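You operate a simulated robot arm through the tools that you are given. There is no shell and no other tool. Be economical: measure what you need, move in short steps, check, and stop when the job is done.

Carry out the task below with a simulated robot arm. There is one attempt and no reset: what you move stays moved.

JOB
Put the berry bag from the top of the side table and the red clip in the red crate.
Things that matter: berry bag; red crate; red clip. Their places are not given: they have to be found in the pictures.

It is judged by the outcome, as a careful person would: the job done as asked, and still so three seconds after it is handed in. It fails if anything else is knocked over, pushed out of place, dropped, spilled or broken.

ROBOT AND FRAMES
A 7-joint arm with a two-finger parallel gripper, fixed in place. Base frame: the origin is at the foot of the arm, x ahead of it, y to its left, z up; the work surface is at about z = 0. Lengths are in cm, angles in degrees, forces in N, time in s.
With the tool pointing down near the work surface it reaches from about 22 to 58 cm from the base axis. Its first joint turns from -66.0 to 66.0 degrees. Payload 2.5 kg.
The TCP is the grasp point between the finger pads, 2.3 cm short of the fingertips. In the tool frame z runs along the fingers and y along their closing line. The gripper opens to 9.4 cm. The fingers are 3.8 cm wide and 1 cm thick; the gripper's body (5.4 by 9.6 cm) begins 3.9 cm behind the TCP.
Orientation is that of the tool frame in the base frame, as [roll, pitch, yaw] about the fixed x, y, z axes, in that order (R = Rz(yaw) Ry(pitch) Rx(roll)). With the fingers straight down and closing along the base's y, the tool's x points along the base's -x, its y along +y and its z along -z.

CONTROLS
- The arm moves only by the tool nudge_tool. Its argument "rows" is a list of rows, each a list of 7 numbers: the opening, from 0 (shut) to 1 (fully open), then the shift along the tool's x, y, z in cm, then the turn, a rotation vector about the tool's x, y, z in rad. In form: [[jaw, dx, dy, dz, ax, ay, az], ...]. A call has 1 to 8 rows; each row shifts and turns the commanded pose from where the row before left it, along the tool's axes as they then stand. Rows are played at 5 a second. More than 5 cm and 8.6 degrees between two rows, or a gripper value outside its range, and nothing of the call is played. Where a pose cannot be reached the arm comes as near as it can. A force on the tool above 40 N (or 10 N above the force at the start of the call, whichever is more), or a blocked arm, ends the call early, and 0.2 s more pass. Each finger travels about 10.8 cm/s and halts on what it meets, pressing with about 24 N; the grip force reading is that of the motor and also rises with nothing between the fingers. The clock runs only during rows and for 0.2 s after the last one: add rows that do not move to give the fingers time. The reply holds the time, the measured pose of the TCP, the force on the tool along the base axes, the opening and the grip force, in the units named above and with some noise, and new pictures: "views" is both (left out), scene, wrist or none.
- Cameras (640 x 400 px; columns grow to the right, rows downward): "scene" is fixed at [11.66, -40.45, 54.85]; the picture's right is [0.85, -0.53, 0.00], its down [-0.28, -0.45, -0.85] and it looks along [0.45, 0.72, -0.53] (base axes); focal length 312 px, centre (320, 200). "wrist" rides on the gripper at [-3.9, 0, -4.4] in the tool frame; the picture's right is [0.00, -1.00, 0.00], its down [0.97, 0.00, -0.24] and it looks along [0.24, 0.00, 0.97] (tool axes); focal length 218 px, centre (320, 200).
- probe_pixels(camera, pixels): for up to 12 pixels [column, row] of the newest picture of that camera ("zoom" is the newest enlarged one), the place [x, y, z] in the base frame of the surface seen there, good to about 0.3 cm. No time passes.
- zoom(camera, box): a new picture of the part [left, top, right, bottom] of that camera's present view, enlarged. No time passes.
- job_done(): hands the job in; it is judged then, once.

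Keep the steps short. Do not move on a guess: measure, check each grasp and each placing, and mend mistakes. In all there are 60 turns and 120 pictures (those below and enlarged ones count). Leave the gripper open and the arm clear of the work at the hand-in unless told otherwise, and finish with a single line.

The tools are called as a command line: name --pt "numbers of a row" for each row, then --argument value for the rest, lists and objects as JSON in quotes. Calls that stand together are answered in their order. nudge_tool: Moves the arm, as the interface text tells. Its arguments: {"type":"object","properties":{"rows":{"type":"array"},"views":{"type":"string","enum":["both","scene","wrist","none"]}},"required":["rows"]} The other tools are called the same way: probe_pixels (camera, pixels) gives the place of the surface under pixels of a picture; zoom (camera, box) takes an enlarged picture of a part of a camera's view; job_done () hands the job in.

At the start:

```text
time_s: 0.0
position: [35.68, 1.5, 34.3]
orientation: [179.9, 0.0, 180.0]
ft_force: [-0.2, 0.3, -0.3]
width: 9.39
grip_force: 0.1
```

scene: 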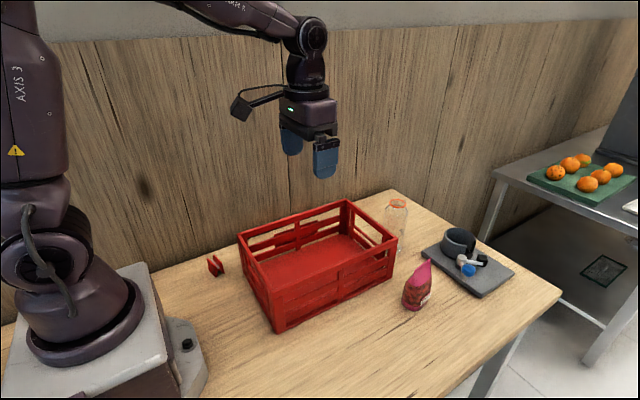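
wrist: 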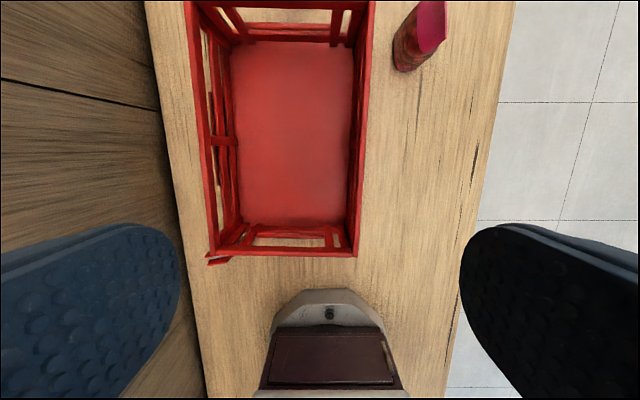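

I see a red crate, a pinkish bag near (417,287), and a small red thing near (215,265). I'll zoom in on these and probe positions.

zoom --camera "scene" --box '[380, 190, 540, 320]'

zoom --camera "scene" --box '[180, 230, 280, 300]'

probe_pixels --camera "scene" --pixels '[[425, 265], [417, 290], [413, 308], [215, 265], [210, 262], [221, 270], [276, 330], [393, 272], [350, 200], [238, 237], [305, 265], [396, 215]]'

```text
3.08 times, centred on (460, 255) of scene
```

zoom: 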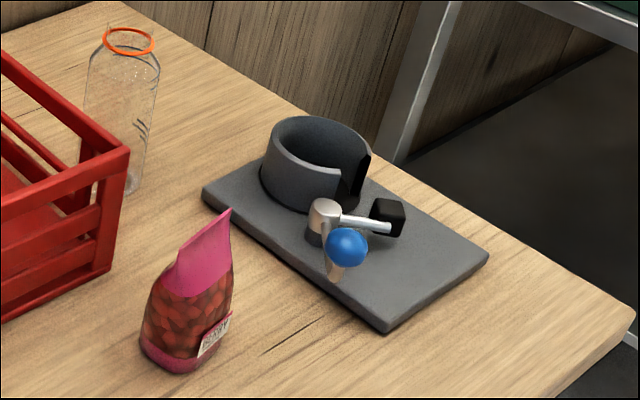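

```text
5.71 times, centred on (230, 265) of scene
```

zoom: 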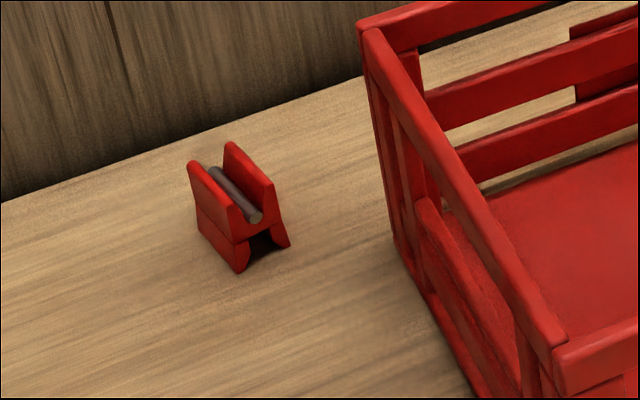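

```text
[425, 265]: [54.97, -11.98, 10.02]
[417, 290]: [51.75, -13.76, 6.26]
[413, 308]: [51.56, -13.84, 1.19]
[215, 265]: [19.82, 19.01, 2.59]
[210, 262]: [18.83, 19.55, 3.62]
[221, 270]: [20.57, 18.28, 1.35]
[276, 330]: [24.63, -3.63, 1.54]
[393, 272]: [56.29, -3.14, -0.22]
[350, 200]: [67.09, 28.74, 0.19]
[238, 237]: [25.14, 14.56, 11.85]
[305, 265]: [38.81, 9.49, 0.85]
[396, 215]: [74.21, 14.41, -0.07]
```

The bag of berries and the clip are identified. I'll check the crate and the right-hand table for look-alikes.

zoom --camera "scene" --box '[225, 180, 415, 340]'

zoom --camera "scene" --box '[480, 120, 640, 220]'

zoom --camera "wrist" --box '[140, 0, 480, 280]'

probe_pixels --camera "wrist" --pixels '[[213, 252], [353, 252], [372, 5], [191, 5], [432, 25], [408, 60], [215, 261], [234, 141], [300, 130], [420, 10], [445, 40], [300, 228]]'

```text
2.50 times, centred on (320, 260) of scene
```

zoom: 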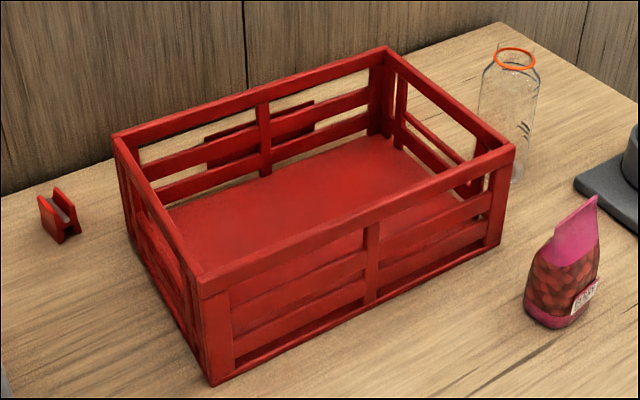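

```text
4.00 times, centred on (560, 170) of scene
```

zoom: 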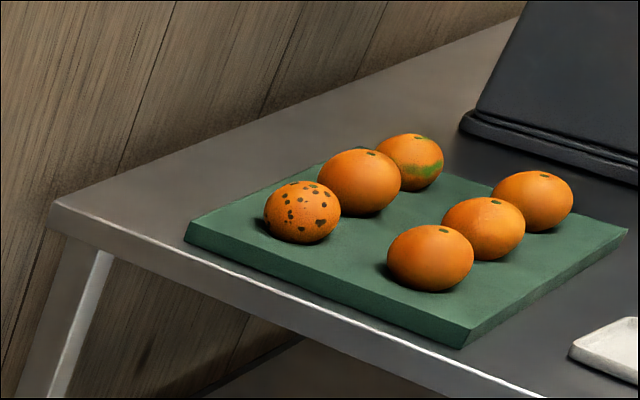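

```text
1.43 times, centred on (310, 140) of wrist
```

zoom: 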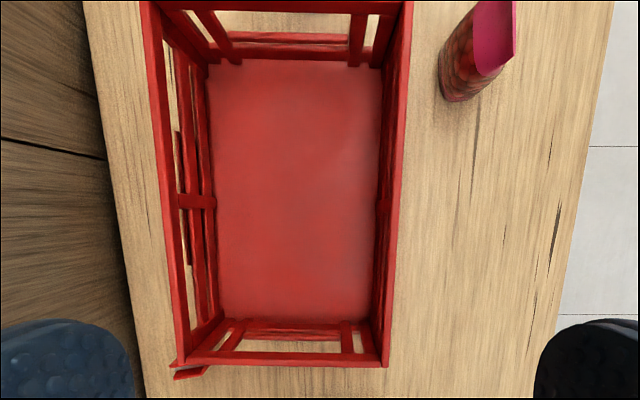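

```text
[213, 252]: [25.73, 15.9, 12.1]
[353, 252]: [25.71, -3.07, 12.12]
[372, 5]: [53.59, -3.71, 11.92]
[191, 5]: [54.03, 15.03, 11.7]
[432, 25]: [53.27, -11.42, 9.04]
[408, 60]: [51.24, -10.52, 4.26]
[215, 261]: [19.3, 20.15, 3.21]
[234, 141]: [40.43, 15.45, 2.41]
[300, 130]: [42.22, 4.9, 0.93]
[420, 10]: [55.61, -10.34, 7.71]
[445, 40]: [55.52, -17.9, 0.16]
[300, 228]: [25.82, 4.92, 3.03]
```

Only one bag and one clip. The crate spans roughly x 25–55, y −4…16, rim z 12, floor z 1. I'll move the tool high above the bag (about 52.5, −12.5) for a top view.

nudge_tool --pt "1 -2.8 -2.33 1.38 0 0 0" --pt "1 -2.8 -2.33 1.38 0 0 0" --pt "1 -2.8 -2.33 1.38 0 0 0" --pt "1 -2.8 -2.33 1.38 0 0 0" --pt "1 -2.8 -2.33 1.38 0 0 0" --pt "1 -2.8 -2.33 1.38 0 0 0" --pt "1 0 0 0 0 0 0"

```text
time_s: 1.6
position: [52.56, -12.36, 25.97]
orientation: [-180.0, 0.0, -179.9]
ft_force: [-0.8, -1.1, -0.6]
width: 9.37
grip_force: 0.0
```

scene: 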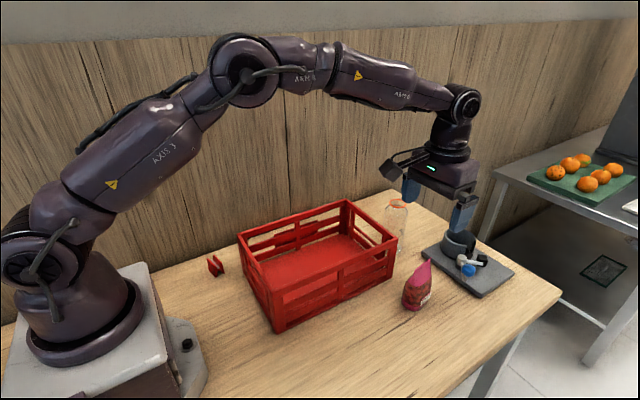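
wrist: 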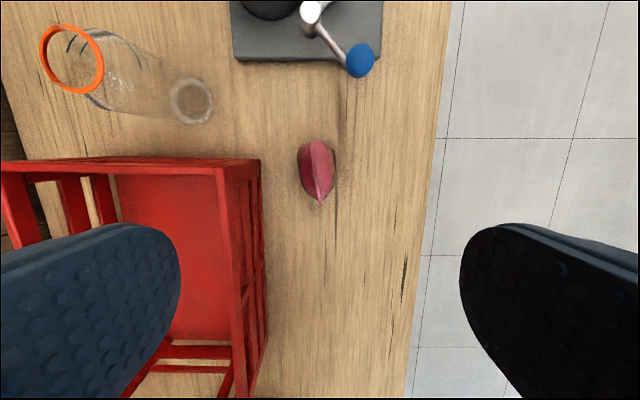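

zoom --camera "wrist" --box '[260, 120, 380, 220]'

probe_pixels --camera "wrist" --pixels '[[314, 142], [319, 172], [320, 204], [304, 165], [300, 160], [328, 175], [308, 190], [335, 170], [258, 165], [232, 60], [330, 190], [380, 60]]'

```text
4.00 times, centred on (320, 170) of wrist
```

zoom: 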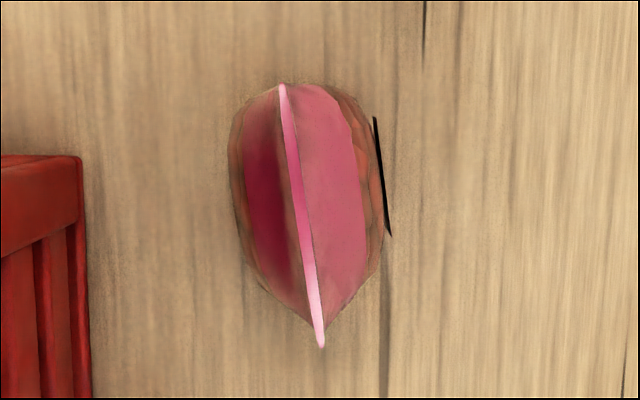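

```text
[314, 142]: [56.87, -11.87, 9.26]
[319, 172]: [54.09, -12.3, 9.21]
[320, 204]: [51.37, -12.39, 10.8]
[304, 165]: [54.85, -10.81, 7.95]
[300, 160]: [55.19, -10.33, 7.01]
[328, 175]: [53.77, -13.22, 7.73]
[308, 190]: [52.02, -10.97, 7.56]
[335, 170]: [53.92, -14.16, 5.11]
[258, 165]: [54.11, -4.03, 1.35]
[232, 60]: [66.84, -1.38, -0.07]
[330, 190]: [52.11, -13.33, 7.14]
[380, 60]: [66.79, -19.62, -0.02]
```

The bag stands with its fin along x (turned about 5°), body y −10.3…−14.5, centre about (54, −12.3), top z≈10.8. I'll align over it with closing along y, turn 5°, and go down to z=14.5.

nudge_tool --pt "1 -0.7 0 3 0 0 -0.08" --pt "1 -0.75 0.1 3 0 0 0" --pt "1 0 0 3 0 0 0" --pt "1 0 0 2.5 0 0 0" --pt "1 0 0 0 0 0 0"

```text
time_s: 2.8
position: [54.13, -12.37, 14.62]
orientation: [180.0, 0.0, -175.3]
ft_force: [-0.5, -0.1, 0.4]
width: 9.38
grip_force: 0.1
```

scene: 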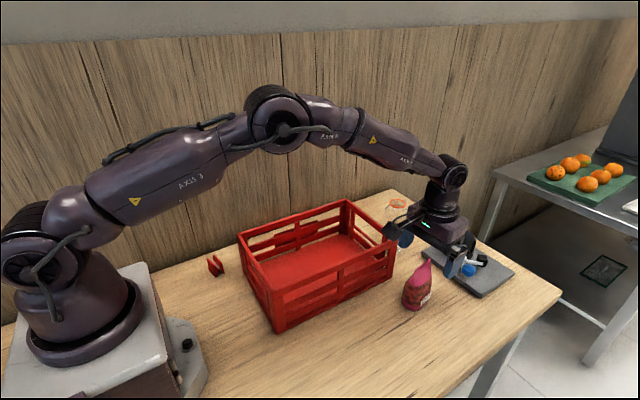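
wrist: 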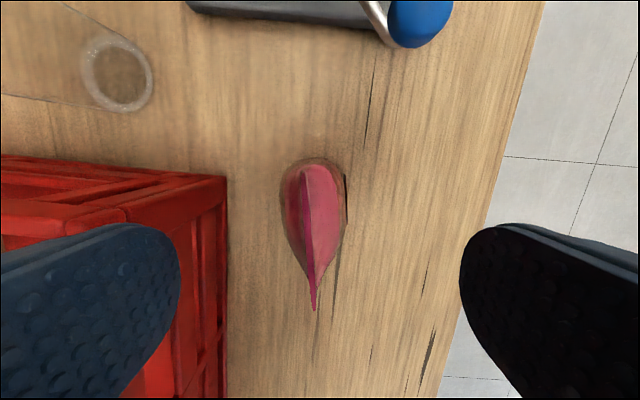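

probe_pixels --camera "wrist" --pixels '[[420, 25], [395, 20], [315, 305], [308, 240], [306, 180], [290, 210], [340, 215], [225, 178], [300, 165], [120, 75]]'

zoom --camera "scene" --box '[370, 190, 500, 320]'

```text
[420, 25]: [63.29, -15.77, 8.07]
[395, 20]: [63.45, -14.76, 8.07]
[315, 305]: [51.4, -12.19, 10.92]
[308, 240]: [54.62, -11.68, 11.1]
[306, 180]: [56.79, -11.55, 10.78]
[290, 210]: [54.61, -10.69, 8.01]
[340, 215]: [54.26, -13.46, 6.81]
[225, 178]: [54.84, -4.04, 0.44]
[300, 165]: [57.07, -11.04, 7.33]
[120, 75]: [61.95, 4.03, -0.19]
```

```text
3.08 times, centred on (435, 255) of scene
```

zoom: 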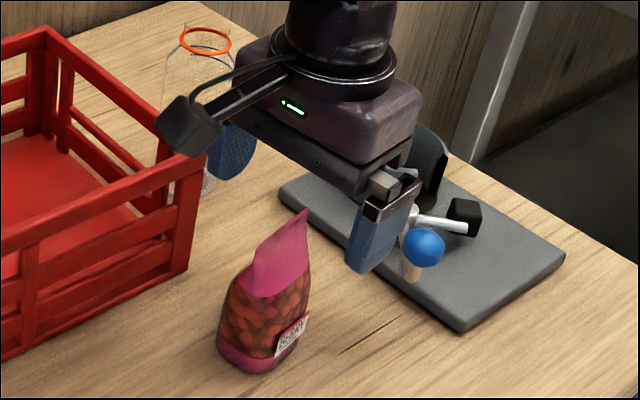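

A black box sticks out from the gripper at scene (408,228); I need to know how low it gets before I descend.

probe_pixels --camera "scene" --pixels '[[408, 228], [406, 238], [404, 222], [414, 230], [432, 216], [400, 213], [458, 265], [418, 228]]'

```text
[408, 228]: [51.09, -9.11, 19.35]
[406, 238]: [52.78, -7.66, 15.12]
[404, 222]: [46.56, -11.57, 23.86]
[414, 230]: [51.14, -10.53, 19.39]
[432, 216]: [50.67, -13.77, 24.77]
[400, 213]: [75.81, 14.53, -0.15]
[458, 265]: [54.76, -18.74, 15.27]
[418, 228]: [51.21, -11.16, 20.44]
```

probe_pixels --camera "scene" --pixels '[[392, 231], [389, 226], [388, 235], [394, 239], [398, 226], [405, 216], [412, 211]]'

```text
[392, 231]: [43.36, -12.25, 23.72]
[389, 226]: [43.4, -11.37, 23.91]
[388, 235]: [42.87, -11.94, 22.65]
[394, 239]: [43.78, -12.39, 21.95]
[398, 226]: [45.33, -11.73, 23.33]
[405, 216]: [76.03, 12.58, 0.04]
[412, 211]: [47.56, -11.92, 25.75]
```

The box sits 7 cm above TCP level and over clear table, so it's safe. The bag top is z 11.1, so TCP ≥7.3 keeps the palm clear. I'll descend to 7.6 with the jaw open.

nudge_tool --pt "1 0 0 2.5 0 0 0" --pt "1 0 0 2.5 0 0 0" --pt "1 0 0 2.0 0 0 0" --pt "1 0 0 0 0 0 0"

```text
time_s: 3.8
position: [53.97, -12.37, 7.57]
orientation: [-179.9, 0.0, -175.4]
ft_force: [-0.7, -0.6, -0.2]
width: 9.39
grip_force: 0.0
```

scene: 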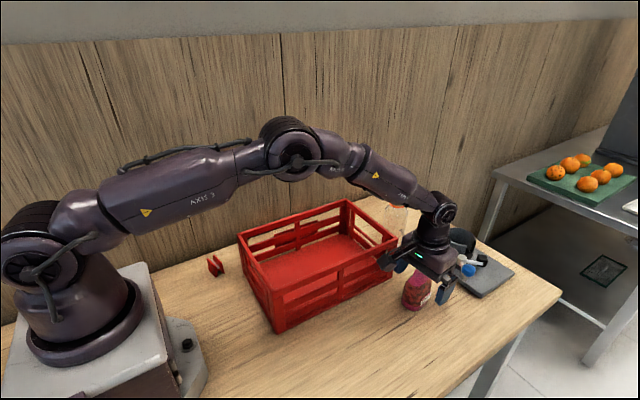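
wrist: 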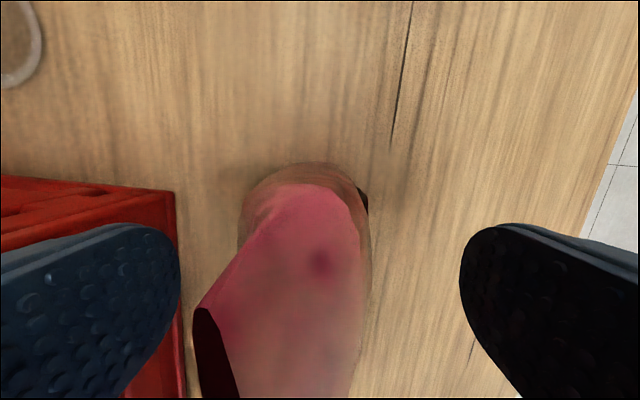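

The bag sits between the pads. I'll close in stages and watch the force.

nudge_tool --pt "0.5 0 0 0 0 0 0" --pt "0.35 0 0 0 0 0 0" --pt "0.25 0 0 0 0 0 0" --pt "0.2 0 0 0 0 0 0" --pt "0.2 0 0 0 0 0 0"

```text
time_s: 5.0
position: [53.83, -12.4, 7.61]
orientation: [-180.0, 0.0, -175.4]
ft_force: [0.0, -0.1, -0.5]
width: 4.13
grip_force: 23.9
```

scene: 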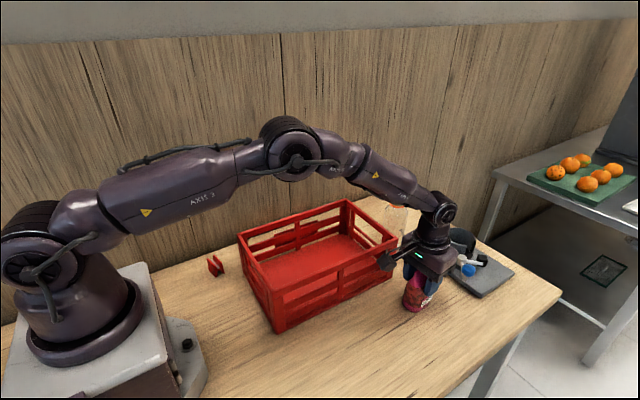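
wrist: 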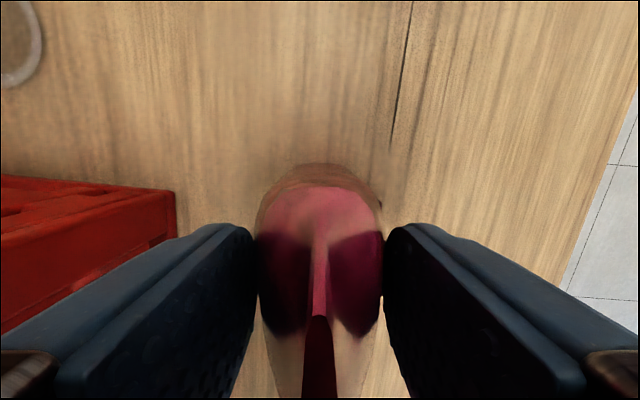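

Gripped at 4.1 cm. I'll lift a little to test the hold.

nudge_tool --pt "0.2 0 0 -1 0 0 0" --pt "0.2 0 0 -2 0 0 0" --pt "0.2 0 0 -2 0 0 0" --pt "0.2 0 0 0 0 0 0"

```text
time_s: 6.0
position: [54.05, -12.43, 12.56]
orientation: [180.0, 0.1, -175.3]
ft_force: [0.5, 0.3, -1.9]
width: 4.13
grip_force: 24.0
```

scene: 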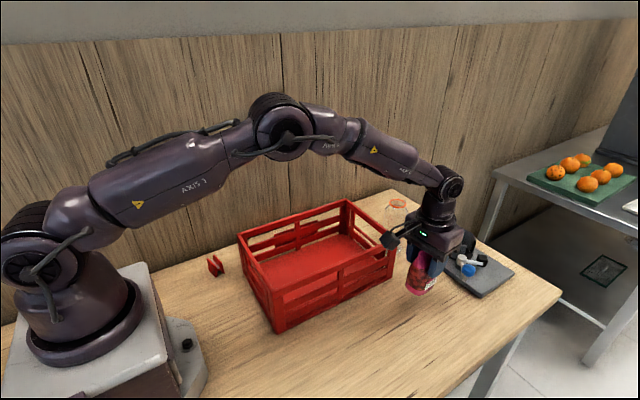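
wrist: 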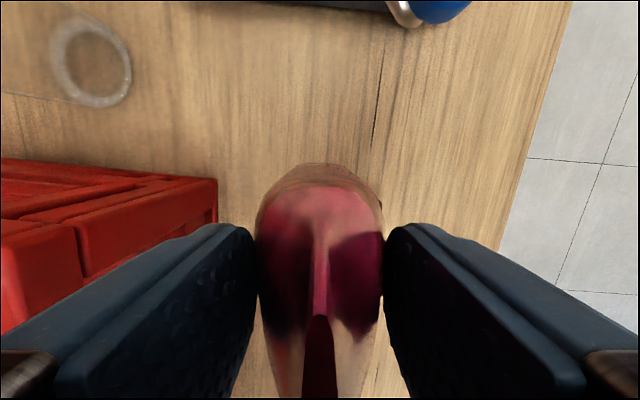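

Held firmly and hanging clear. I'll raise to z≈24 and carry it over the crate interior at about (46, 6).

nudge_tool --pt "0.2 0 0 -3.8 0 0 0" --pt "0.2 0 0 -3.8 0 0 0" --pt "0.2 0 0 -3.8 0 0 0" --pt "0.2 1.6 3.8 0 0 0 0" --pt "0.2 1.6 3.8 0 0 0 0" --pt "0.2 1.6 3.8 0 0 0 0" --pt "0.2 1.6 3.8 0 0 0 0" --pt "0.2 0 3.8 0 0 0 0"

```text
time_s: 7.8
position: [45.8, 6.12, 24.22]
orientation: [-179.9, 0.0, -175.5]
ft_force: [-0.2, 0.7, -0.3]
width: 4.13
grip_force: 24.2
```

scene: 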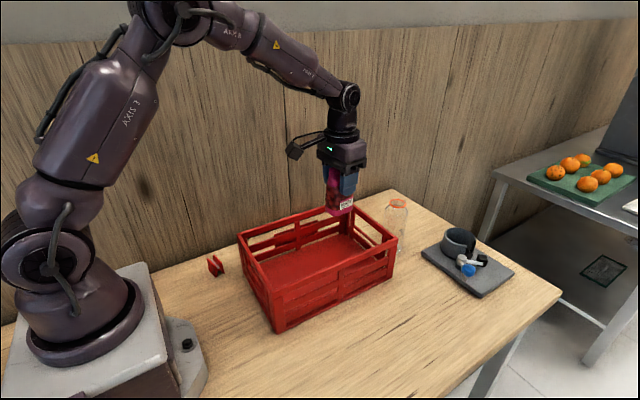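
wrist: 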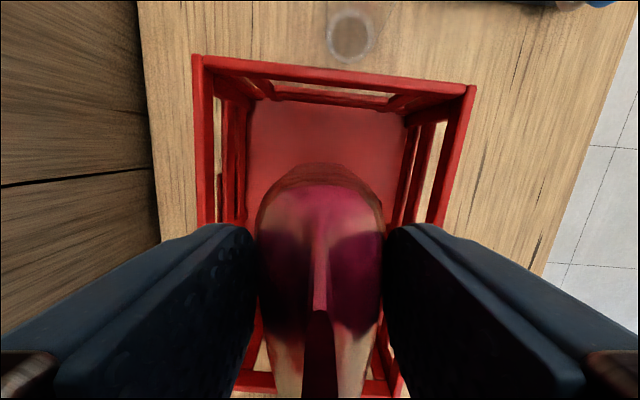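

Well centred over the crate. Bag bottom is 7.6 below TCP, and the floor is at 0.9, so I'll lower to TCP z≈8.8.

nudge_tool --pt "0.2 0 0 3 0 0 0" --pt "0.2 0 0 3 0 0 0" --pt "0.2 0 0 3 0 0 0" --pt "0.2 0 0 3 0 0 0" --pt "0.2 0 0 2 0 0 0" --pt "0.2 0 0 1.2 0 0 0" --pt "0.2 0 0 0.2 0 0 0" --pt "0.2 0 0 0 0 0 0"

```text
time_s: 9.6
position: [46.01, 6.22, 8.56]
orientation: [180.0, 0.1, -175.5]
ft_force: [0.3, 0.6, -0.8]
width: 4.08
grip_force: 24.1
```

scene: 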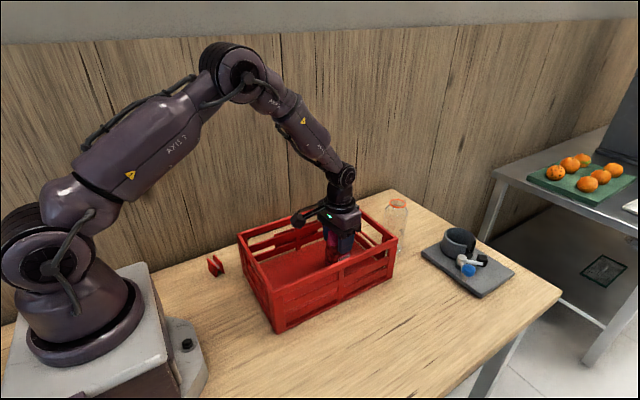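
wrist: 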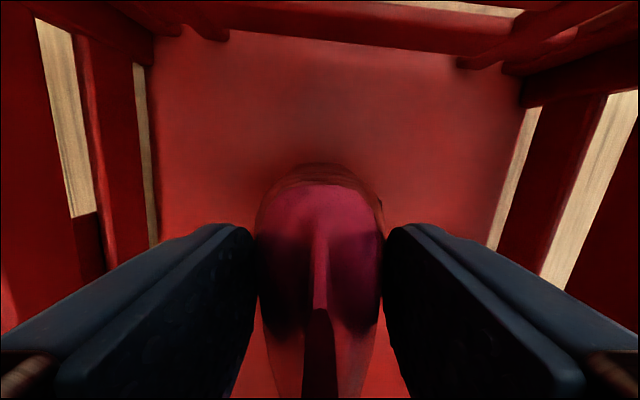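

No contact force yet. I'll lower in tiny steps until I feel the floor.

nudge_tool --pt "0.2 0 0 0.15 0 0 0" --pt "0.2 0 0 0.15 0 0 0" --pt "0.2 0 0 0 0 0 0" --views "none"

```text
time_s: 10.4
position: [46.04, 6.18, 8.37]
orientation: [-180.0, 0.0, -175.5]
ft_force: [-6.7, -2.2, 18.5]
width: 4.11
grip_force: 24.6
```

Contact force of 18 N up: the bag is on the floor. I'll back up 0.15 cm and open.

nudge_tool --pt "0.2 0 0 -0.15 0 0 0" --pt "0.5 0 0 0 0 0 0" --pt "0.8 0 0 0 0 0 0" --pt "1 0 0 0 0 0 0" --pt "1 0 0 0 0 0 0"

```text
time_s: 11.6
position: [45.98, 6.27, 8.38]
orientation: [179.9, 0.0, -175.4]
ft_force: [-0.6, -0.2, -0.5]
width: 9.39
grip_force: 0.1
```

scene: 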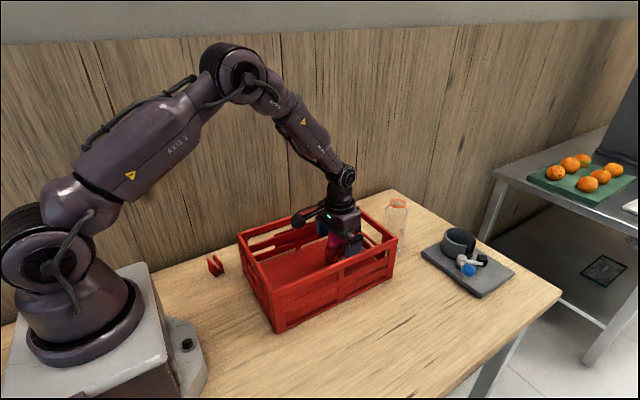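
wrist: 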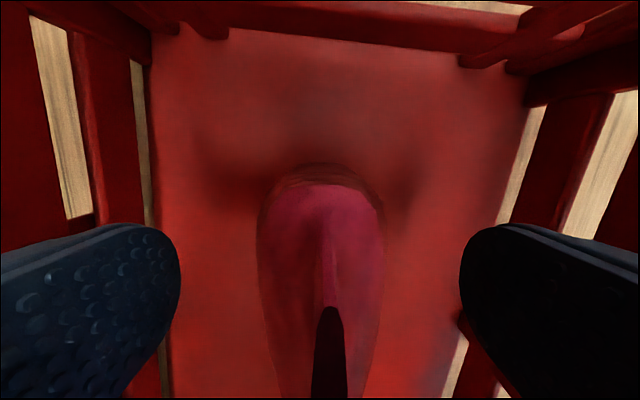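

The bag stands freed. I'll rise straight up to about z=27.

nudge_tool --pt "1 0 0 -2 0 0 0" --pt "1 0 0 -3 0 0 0" --pt "1 0 0 -4 0 0 0" --pt "1 0 0 -4 0 0 0" --pt "1 0 0 -4 0 0 0" --pt "1 0 0 -1 0 0 0"

```text
time_s: 13.0
position: [45.94, 5.95, 26.39]
orientation: [-179.9, 0.0, -175.3]
ft_force: [0.1, -0.1, -0.4]
width: 9.39
grip_force: 0.1
```

scene: 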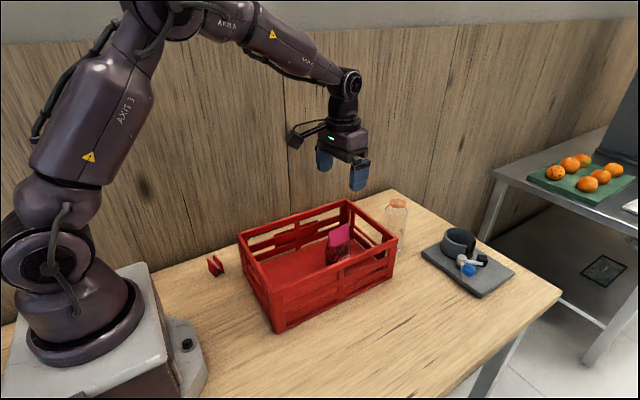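
wrist: 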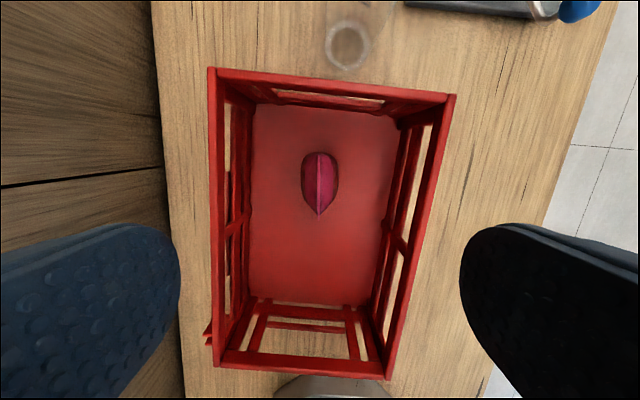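

The bag stands upright in the crate. Next I'll move above the clip (about 21, 17) and look, also probing the wall.

nudge_tool --pt "1 3.43 1.86 0 0 0 0" --pt "1 3.43 1.86 0 0 0 0" --pt "1 3.43 1.86 0 0 0 0" --pt "1 3.43 1.86 0 0 0 0" --pt "1 3.43 1.86 0 0 0 0" --pt "1 3.43 1.86 0 0 0 0" --pt "1 3.43 1.86 0 0 0 0.08" --pt "1 0 0 0 0 0 0"

probe_pixels --camera "scene" --pixels '[[200, 250], [200, 240], [240, 210], [260, 160], [190, 260]]'

```text
time_s: 14.8
position: [20.66, 16.95, 26.17]
orientation: [179.8, 0.0, 180.0]
ft_force: [0.5, -0.1, 0.2]
width: 9.39
grip_force: 0.1
```

scene: 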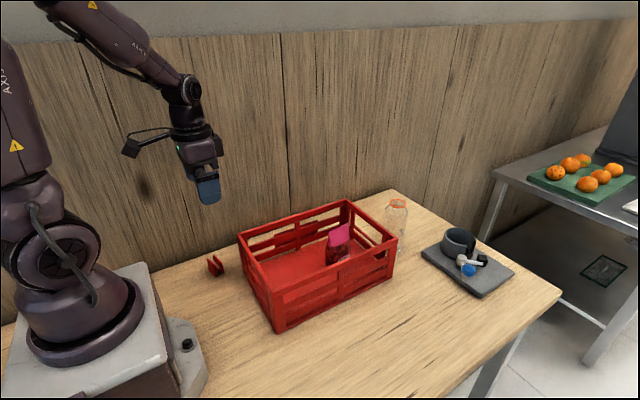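
wrist: 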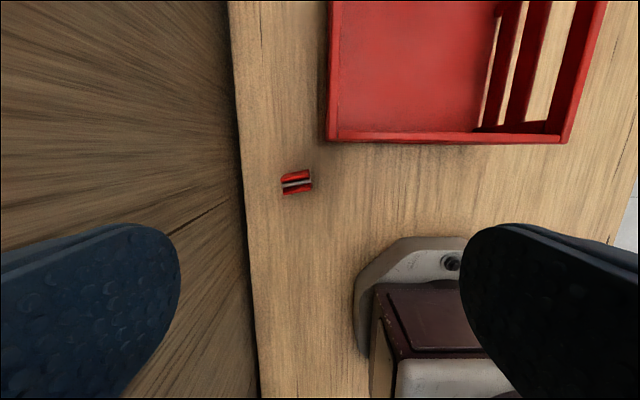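

```text
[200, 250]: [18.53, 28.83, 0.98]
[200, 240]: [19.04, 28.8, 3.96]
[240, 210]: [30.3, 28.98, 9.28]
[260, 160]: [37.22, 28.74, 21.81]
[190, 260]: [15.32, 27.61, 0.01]
```

zoom --camera "wrist" --box '[260, 155, 340, 210]'

probe_pixels --camera "wrist" --pixels '[[285, 177], [309, 172], [311, 187], [285, 192], [297, 184], [296, 176], [298, 190], [330, 140], [297, 194], [295, 205]]'

```text
7.27 times, centred on (300, 182) of wrist
```

zoom: 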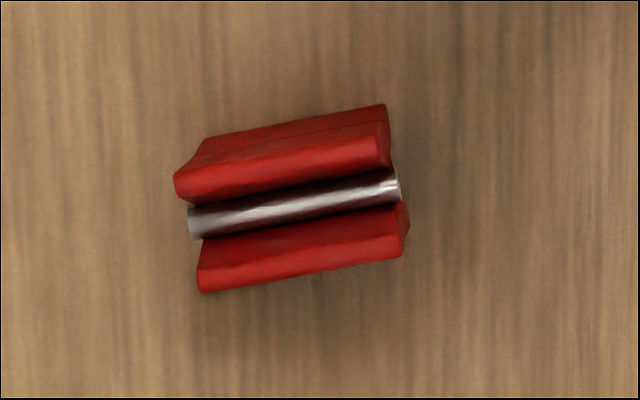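

```text
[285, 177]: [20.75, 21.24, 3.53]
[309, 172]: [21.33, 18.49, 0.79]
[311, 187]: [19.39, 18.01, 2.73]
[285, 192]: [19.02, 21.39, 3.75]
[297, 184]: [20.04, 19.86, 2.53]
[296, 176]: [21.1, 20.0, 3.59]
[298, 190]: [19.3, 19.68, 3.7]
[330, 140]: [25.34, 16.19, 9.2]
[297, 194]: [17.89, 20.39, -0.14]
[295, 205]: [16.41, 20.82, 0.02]
```

The clip is centred at about (20.1, 19.75), 3.7 tall, its long axis along y turned about 11°. I'll grip its ends with yaw +11°. First I check the robot's own base height near where the rear box will come down.

probe_pixels --camera "wrist" --pixels '[[360, 290], [375, 260], [378, 320], [375, 390], [372, 360], [410, 330], [400, 290]]'

probe_pixels --camera "scene" --pixels '[[131, 148], [128, 154], [133, 157], [124, 152], [140, 146], [160, 132]]'

```text
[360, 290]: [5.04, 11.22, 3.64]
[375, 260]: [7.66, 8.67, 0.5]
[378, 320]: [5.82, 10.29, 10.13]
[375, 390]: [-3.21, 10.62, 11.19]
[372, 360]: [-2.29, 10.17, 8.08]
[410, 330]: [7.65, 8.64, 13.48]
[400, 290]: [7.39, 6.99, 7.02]
```

```text
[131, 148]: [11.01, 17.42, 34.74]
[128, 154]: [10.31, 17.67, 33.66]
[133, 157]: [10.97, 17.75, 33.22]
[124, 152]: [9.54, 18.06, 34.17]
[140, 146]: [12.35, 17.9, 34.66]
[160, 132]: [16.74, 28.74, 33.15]
```

Base parts stay at y<11.5, so it's clear. I'll centre over the clip, turn, and descend to z≈10.

nudge_tool --pt "1 0.5 2.8 2 0 0 0" --pt "1 0 0 3.5 0 0 -0.095" --pt "1 0 0 3.5 0 0 -0.095" --pt "1 0 0 3.5 0 0 0" --pt "1 0 0 3.5 0 0 0" --pt "1 0 0 0 0 0 0"

```text
time_s: 16.2
position: [20.71, 20.37, 10.44]
orientation: [-179.9, 0.1, -169.1]
ft_force: [-0.5, -0.6, -0.2]
width: 9.39
grip_force: 0.0
```

scene: 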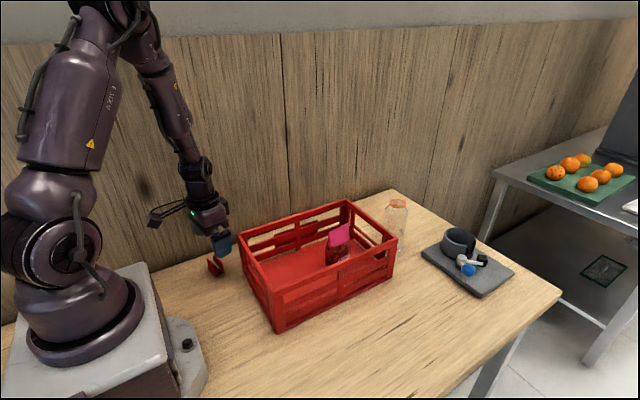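
wrist: 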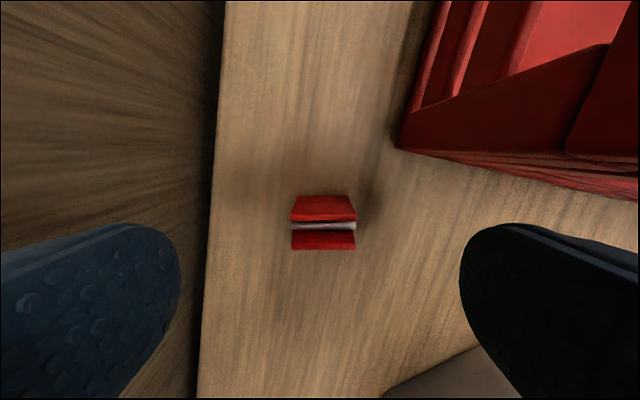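

probe_pixels --camera "wrist" --pixels '[[293, 218], [353, 215], [293, 245], [353, 245], [323, 227], [400, 150]]'

nudge_tool --pt "1 0 0 0.5 0 0 0" --pt "1 0 0 0 0 0 0" --pt "1 0 0 0 0 0 0" --views "none"

```text
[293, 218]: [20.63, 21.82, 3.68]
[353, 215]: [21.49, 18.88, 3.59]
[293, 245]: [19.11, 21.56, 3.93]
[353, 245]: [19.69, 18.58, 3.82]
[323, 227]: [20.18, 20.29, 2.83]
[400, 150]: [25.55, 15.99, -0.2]
```

```text
time_s: 17.0
position: [20.61, 20.28, 9.88]
orientation: [179.9, 0.0, -169.1]
ft_force: [1.0, 0.2, -0.3]
width: 9.42
grip_force: 0.0
```

The clip is centred between the fingers (column 323). I'll descend to z≈2.8.

nudge_tool --pt "1 0.2 0 2.5 0 0 0" --pt "1 0.1 0 2.5 0 0 0" --pt "1 0 0 1.5 0 0 0" --pt "1 0 0 0.5 0 0 0" --pt "1 0 0 0 0 0 0"

```text
time_s: 18.2
position: [20.19, 20.24, 3.12]
orientation: [-179.9, 0.0, -169.0]
ft_force: [0.5, 0.4, 1.0]
width: 9.4
grip_force: 0.0
```

scene: 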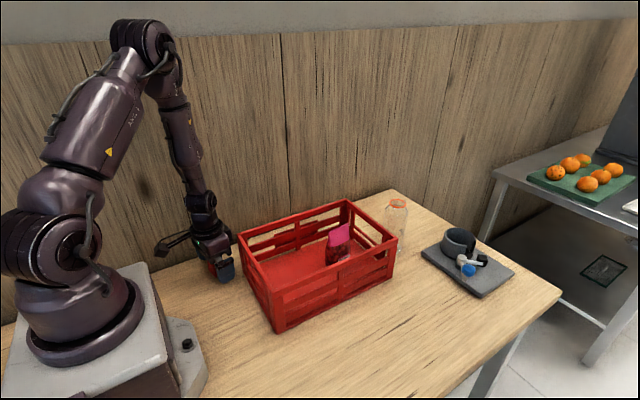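
wrist: 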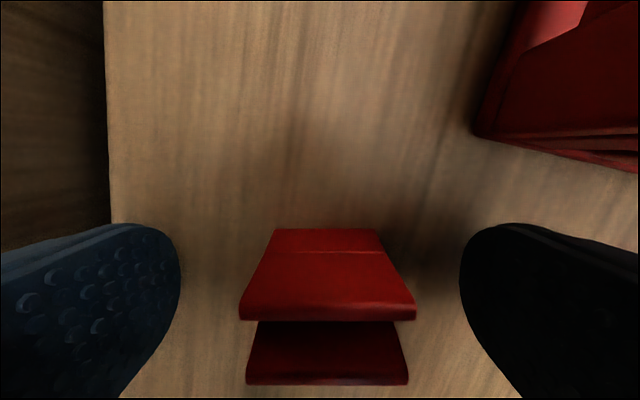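

The clip is centred between the pads and square to them at z 3.1. Closing.

nudge_tool --pt "0.5 0 0 0 0 0 0" --pt "0.35 0 0 0 0 0 0" --pt "0.25 0 0 0 0 0 0" --pt "0.15 0 0 0 0 0 0" --pt "0.15 0 0 0 0 0 0"

```text
time_s: 19.4
position: [20.17, 20.18, 2.92]
orientation: [-179.9, 0.0, -169.1]
ft_force: [-0.1, 0.4, 1.0]
width: 3.46
grip_force: 24.2
```

scene: 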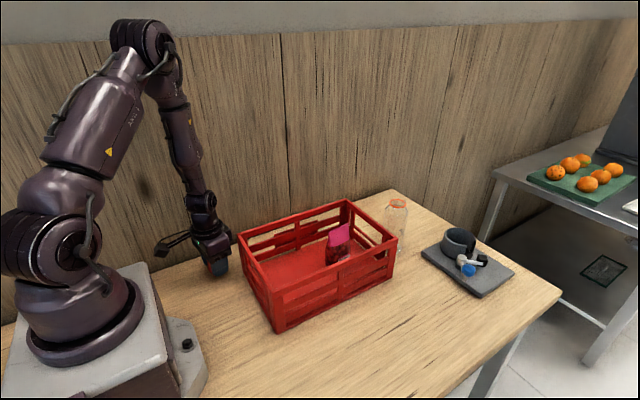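
wrist: 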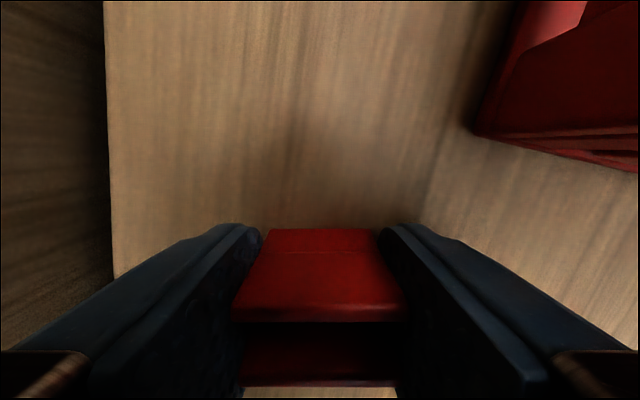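

Gripped at 3.46 cm. I'll lift straight up to about z=22.

nudge_tool --pt "0.15 0 0 -1 0 0 0" --pt "0.15 0 0 -2 0 0 0" --pt "0.15 0 0 -4 0 0 0" --pt "0.15 0 0 -4 0 0 0" --pt "0.15 0 0 -4 0 0 0" --pt "0.15 0 0 -4 0 0 0" --pt "0.15 0 0 0 0 0 0"

```text
time_s: 21.0
position: [20.19, 19.93, 21.82]
orientation: [-179.9, -0.1, -169.0]
ft_force: [0.4, 0.0, -0.4]
width: 3.49
grip_force: 24.2
```

scene: 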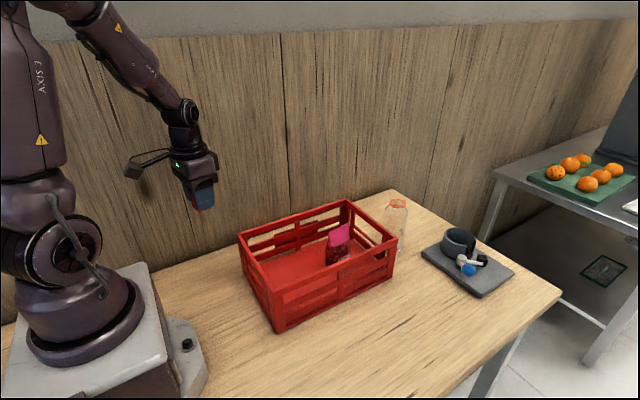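
wrist: 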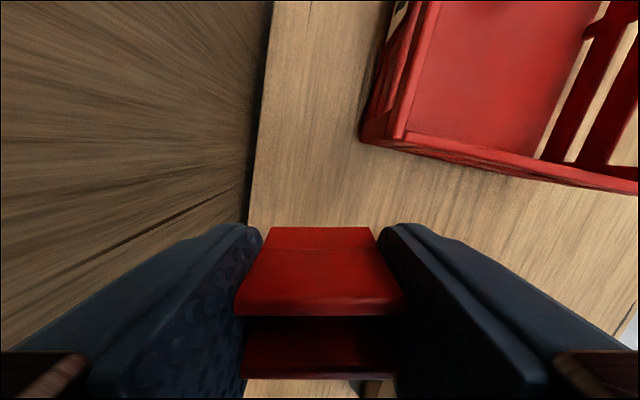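

Clip held. The box at the back is 9–12.5 cm behind the TCP, 7 cm up. Placing at x≈32 keeps that box outside the near rim (x 25–26.5), with its bracket above it. I'll turn yaw back and carry the clip over (32, 5.7).

nudge_tool --pt "0.15 0 0 0 0 0 0.095" --pt "0.15 0 0 0 0 0 0.095" --pt "0.15 -2.36 -2.84 0 0 0 0" --pt "0.15 -2.36 -2.84 0 0 0 0" --pt "0.15 -2.36 -2.84 0 0 0 0" --pt "0.15 -2.36 -2.84 0 0 0 0" --pt "0.15 -2.36 -2.84 0 0 0 0" --pt "0.15 0 0 0 0 0 0"

```text
time_s: 22.8
position: [32.07, 5.76, 21.77]
orientation: [180.0, -0.1, -179.9]
ft_force: [-0.2, 0.1, 0.1]
width: 3.52
grip_force: 24.0
```

scene: 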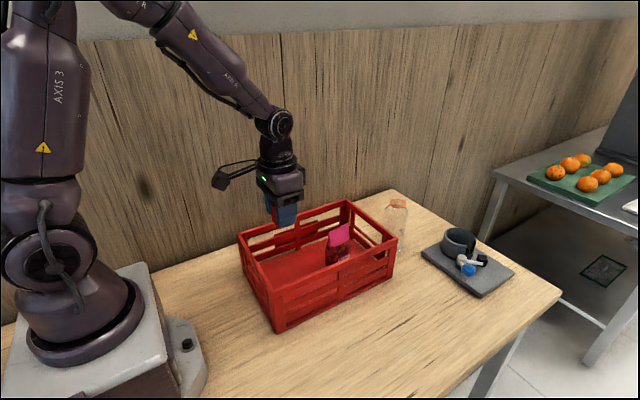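
wrist: 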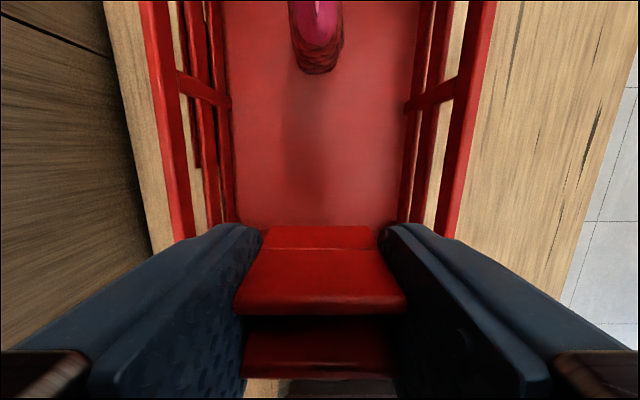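

I'll measure the box and bracket at this pose to confirm rim clearance.

zoom --camera "scene" --box '[200, 140, 320, 240]'

probe_pixels --camera "scene" --pixels '[[220, 180], [214, 185], [221, 188], [228, 178], [235, 174], [242, 171], [250, 168], [258, 166], [240, 164]]'

```text
4.00 times, centred on (260, 190) of scene
```

zoom: 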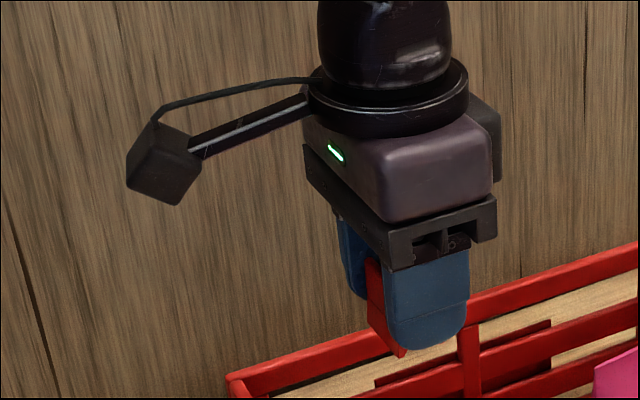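

```text
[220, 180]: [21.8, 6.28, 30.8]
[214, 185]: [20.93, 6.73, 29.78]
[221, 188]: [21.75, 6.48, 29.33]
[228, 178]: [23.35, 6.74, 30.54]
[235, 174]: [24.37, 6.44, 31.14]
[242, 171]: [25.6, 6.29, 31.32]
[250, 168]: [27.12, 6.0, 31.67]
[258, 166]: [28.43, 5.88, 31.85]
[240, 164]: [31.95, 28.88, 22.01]
```

Bracket sits about 9 cm above TCP level over the rim (z 12.1), so TCP ≥4.4 keeps it clear; the clip would then be about 0.5 cm off the floor. I'll descend to 5.8 and check.

nudge_tool --pt "0.15 0 0 3 0 0 0" --pt "0.15 0 0 3 0 0 0" --pt "0.15 0 0 3 0 0 0" --pt "0.15 0 0 3 0 0 0" --pt "0.15 0 0 2.5 0 0 0" --pt "0.15 0 0 1.5 0 0 0" --pt "0.15 0 0 0 0 0 0"

zoom --camera "scene" --box '[215, 190, 335, 290]'

```text
time_s: 24.4
position: [31.83, 5.57, 5.79]
orientation: [180.0, 0.0, -180.0]
ft_force: [-0.3, 0.4, -0.5]
width: 3.49
grip_force: 23.9
```

scene: 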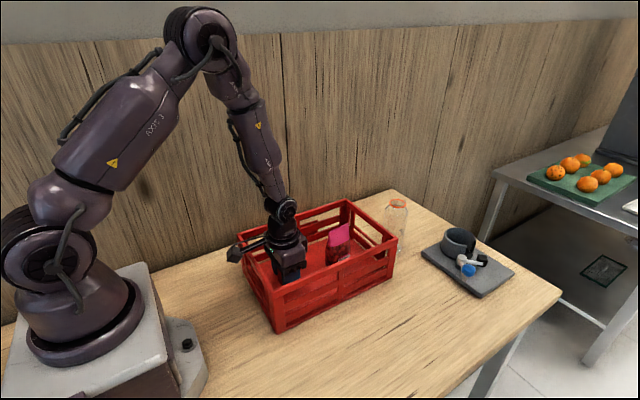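
wrist: 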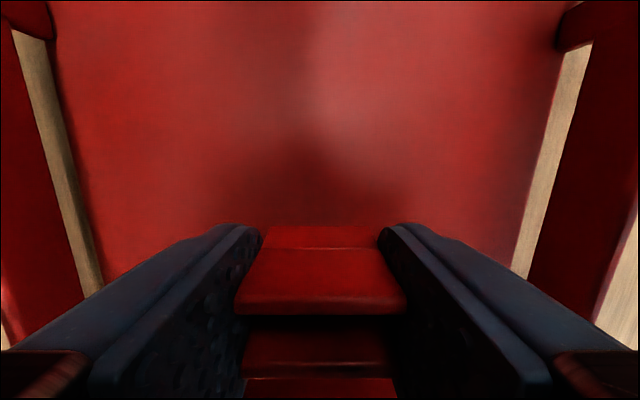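

```text
4.00 times, centred on (275, 240) of scene
```

zoom: 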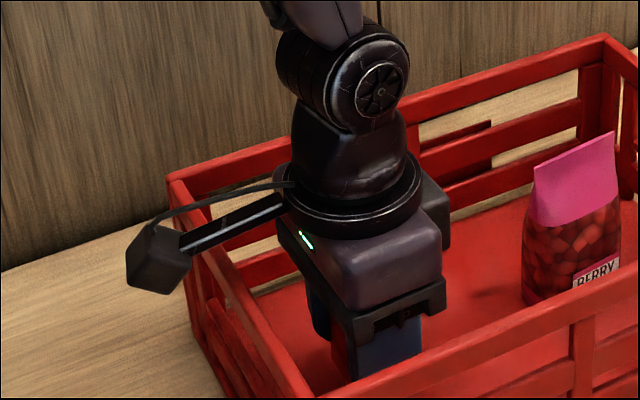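

Still clear. I'll lower 1.3 cm more slowly, watching force.

nudge_tool --pt "0.15 0 0 0.5 0 0 0" --pt "0.15 0 0 0.5 0 0 0" --pt "0.15 0 0 0.3 0 0 0" --pt "0.15 0 0 0 0 0 0" --views "scene"

```text
time_s: 25.4
position: [32.01, 5.72, 4.56]
orientation: [179.9, -0.1, -180.0]
ft_force: [0.2, -1.0, -0.1]
width: 3.5
grip_force: 24.0
```

scene: 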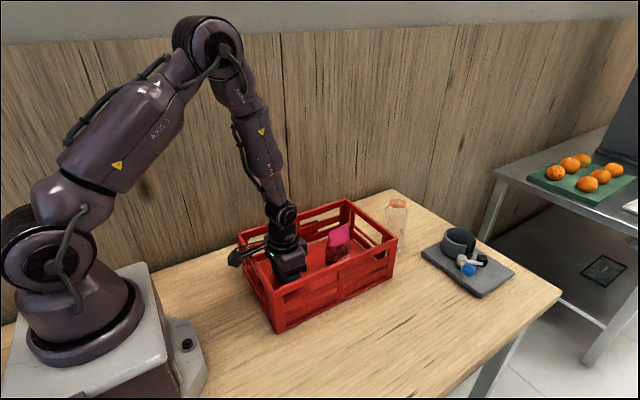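

zoom --camera "scene" --box '[220, 210, 300, 280]'

probe_pixels --camera "scene" --pixels '[[243, 255], [250, 251], [256, 248], [262, 245], [237, 262], [255, 260]]'

```text
5.71 times, centred on (260, 245) of scene
```

zoom: 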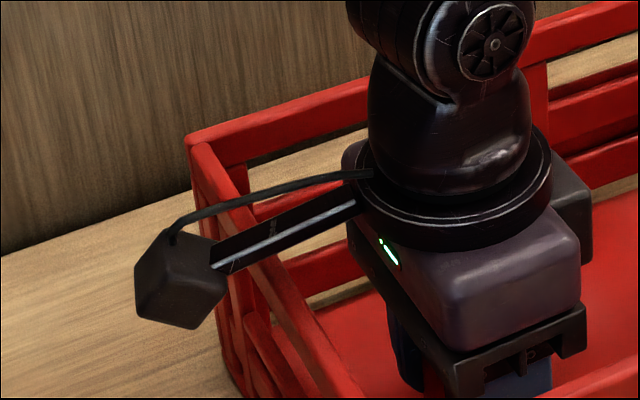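

```text
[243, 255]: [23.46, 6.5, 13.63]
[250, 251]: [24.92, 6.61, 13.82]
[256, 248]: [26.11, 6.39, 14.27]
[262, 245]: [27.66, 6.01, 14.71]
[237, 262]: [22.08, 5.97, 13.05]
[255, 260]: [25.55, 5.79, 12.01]
```

Bracket is at ~13.7 over the rim (12.0). I'll go down another 0.4 cm, then open gently.

nudge_tool --pt "0.15 0 0 0.2 0 0 0" --pt "0.15 0 0 0.2 0 0 0" --pt "0.15 0 0 0 0 0 0" --views "none"

nudge_tool --pt "0.45 0 0 0 0 0 0" --pt "0.6 0 0 0 0 0 0" --pt "0.85 0 0 0 0 0 0" --pt "0.85 0 0 0 0 0 0"

```text
time_s: 26.2
position: [32.05, 5.63, 4.1]
orientation: [180.0, 0.0, -180.0]
ft_force: [0.5, 0.1, 0.2]
width: 3.49
grip_force: 24.0
```

```text
time_s: 27.2
position: [32.04, 5.66, 4.05]
orientation: [180.0, 0.0, -179.9]
ft_force: [-0.8, -1.1, -0.6]
width: 8.01
grip_force: 0.0
```

scene: 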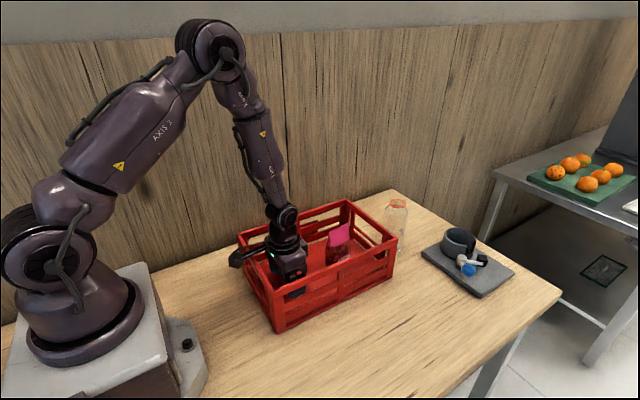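
wrist: 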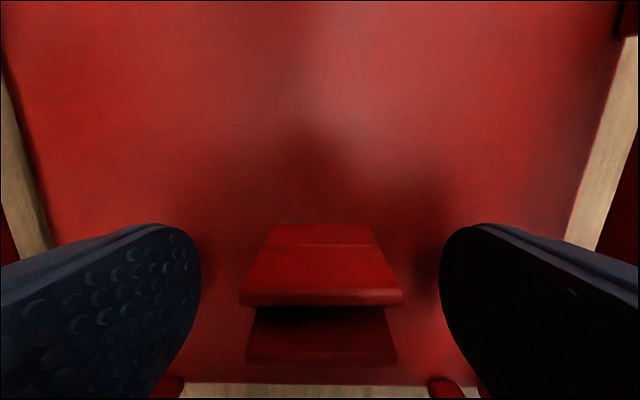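

The clip is standing on the crate floor, released. I'll rise straight up and out.

nudge_tool --pt "0.85 0 0 -2 0 0 0" --pt "0.85 0 0 -4 0 0 0" --pt "0.85 0 0 -4 0 0 0" --pt "0.85 0 0 -4 0 0 0" --pt "0.85 0 0 -4 0 0 0" --pt "1 0 0 -4 0 0 0" --pt "1 0 0 0 0 0 0" --pt "1 0 0 0 0 0 0"

zoom --camera "scene" --box '[225, 180, 415, 340]'

```text
time_s: 29.0
position: [32.18, 6.08, 26.25]
orientation: [-180.0, 0.1, -180.0]
ft_force: [-0.7, 0.3, 0.2]
width: 9.4
grip_force: 0.1
```

scene: 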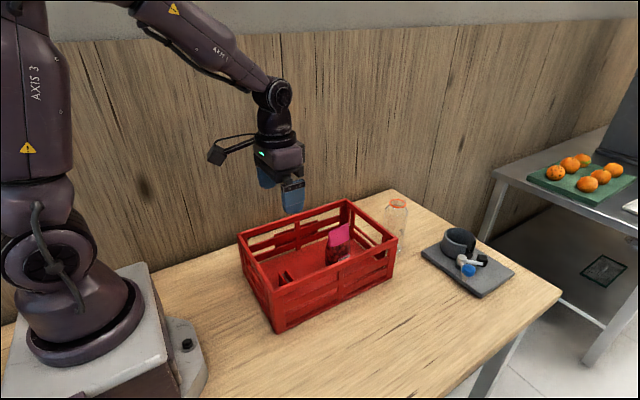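
wrist: 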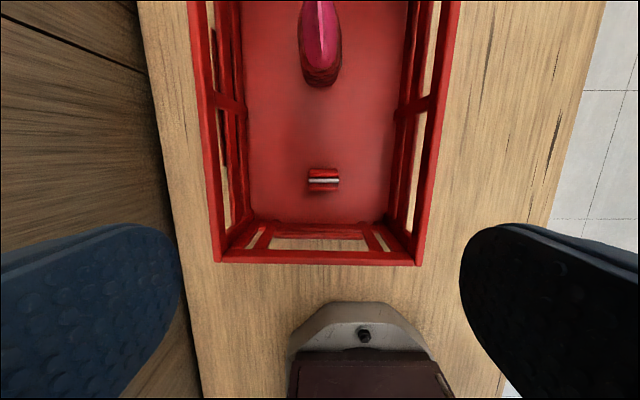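

```text
2.50 times, centred on (320, 260) of scene
```

zoom: 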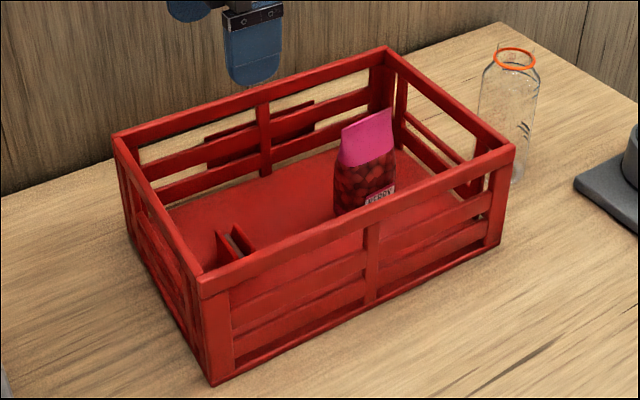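

Both the bag and the clip stand inside the crate, the crate hasn't moved, the arm is clear above and the gripper is open. Handing in.

job_done

```text
The job is handed in.
```

The berry bag and the red clip are both standing in the red crate, nothing else was disturbed, and the job has been handed in.
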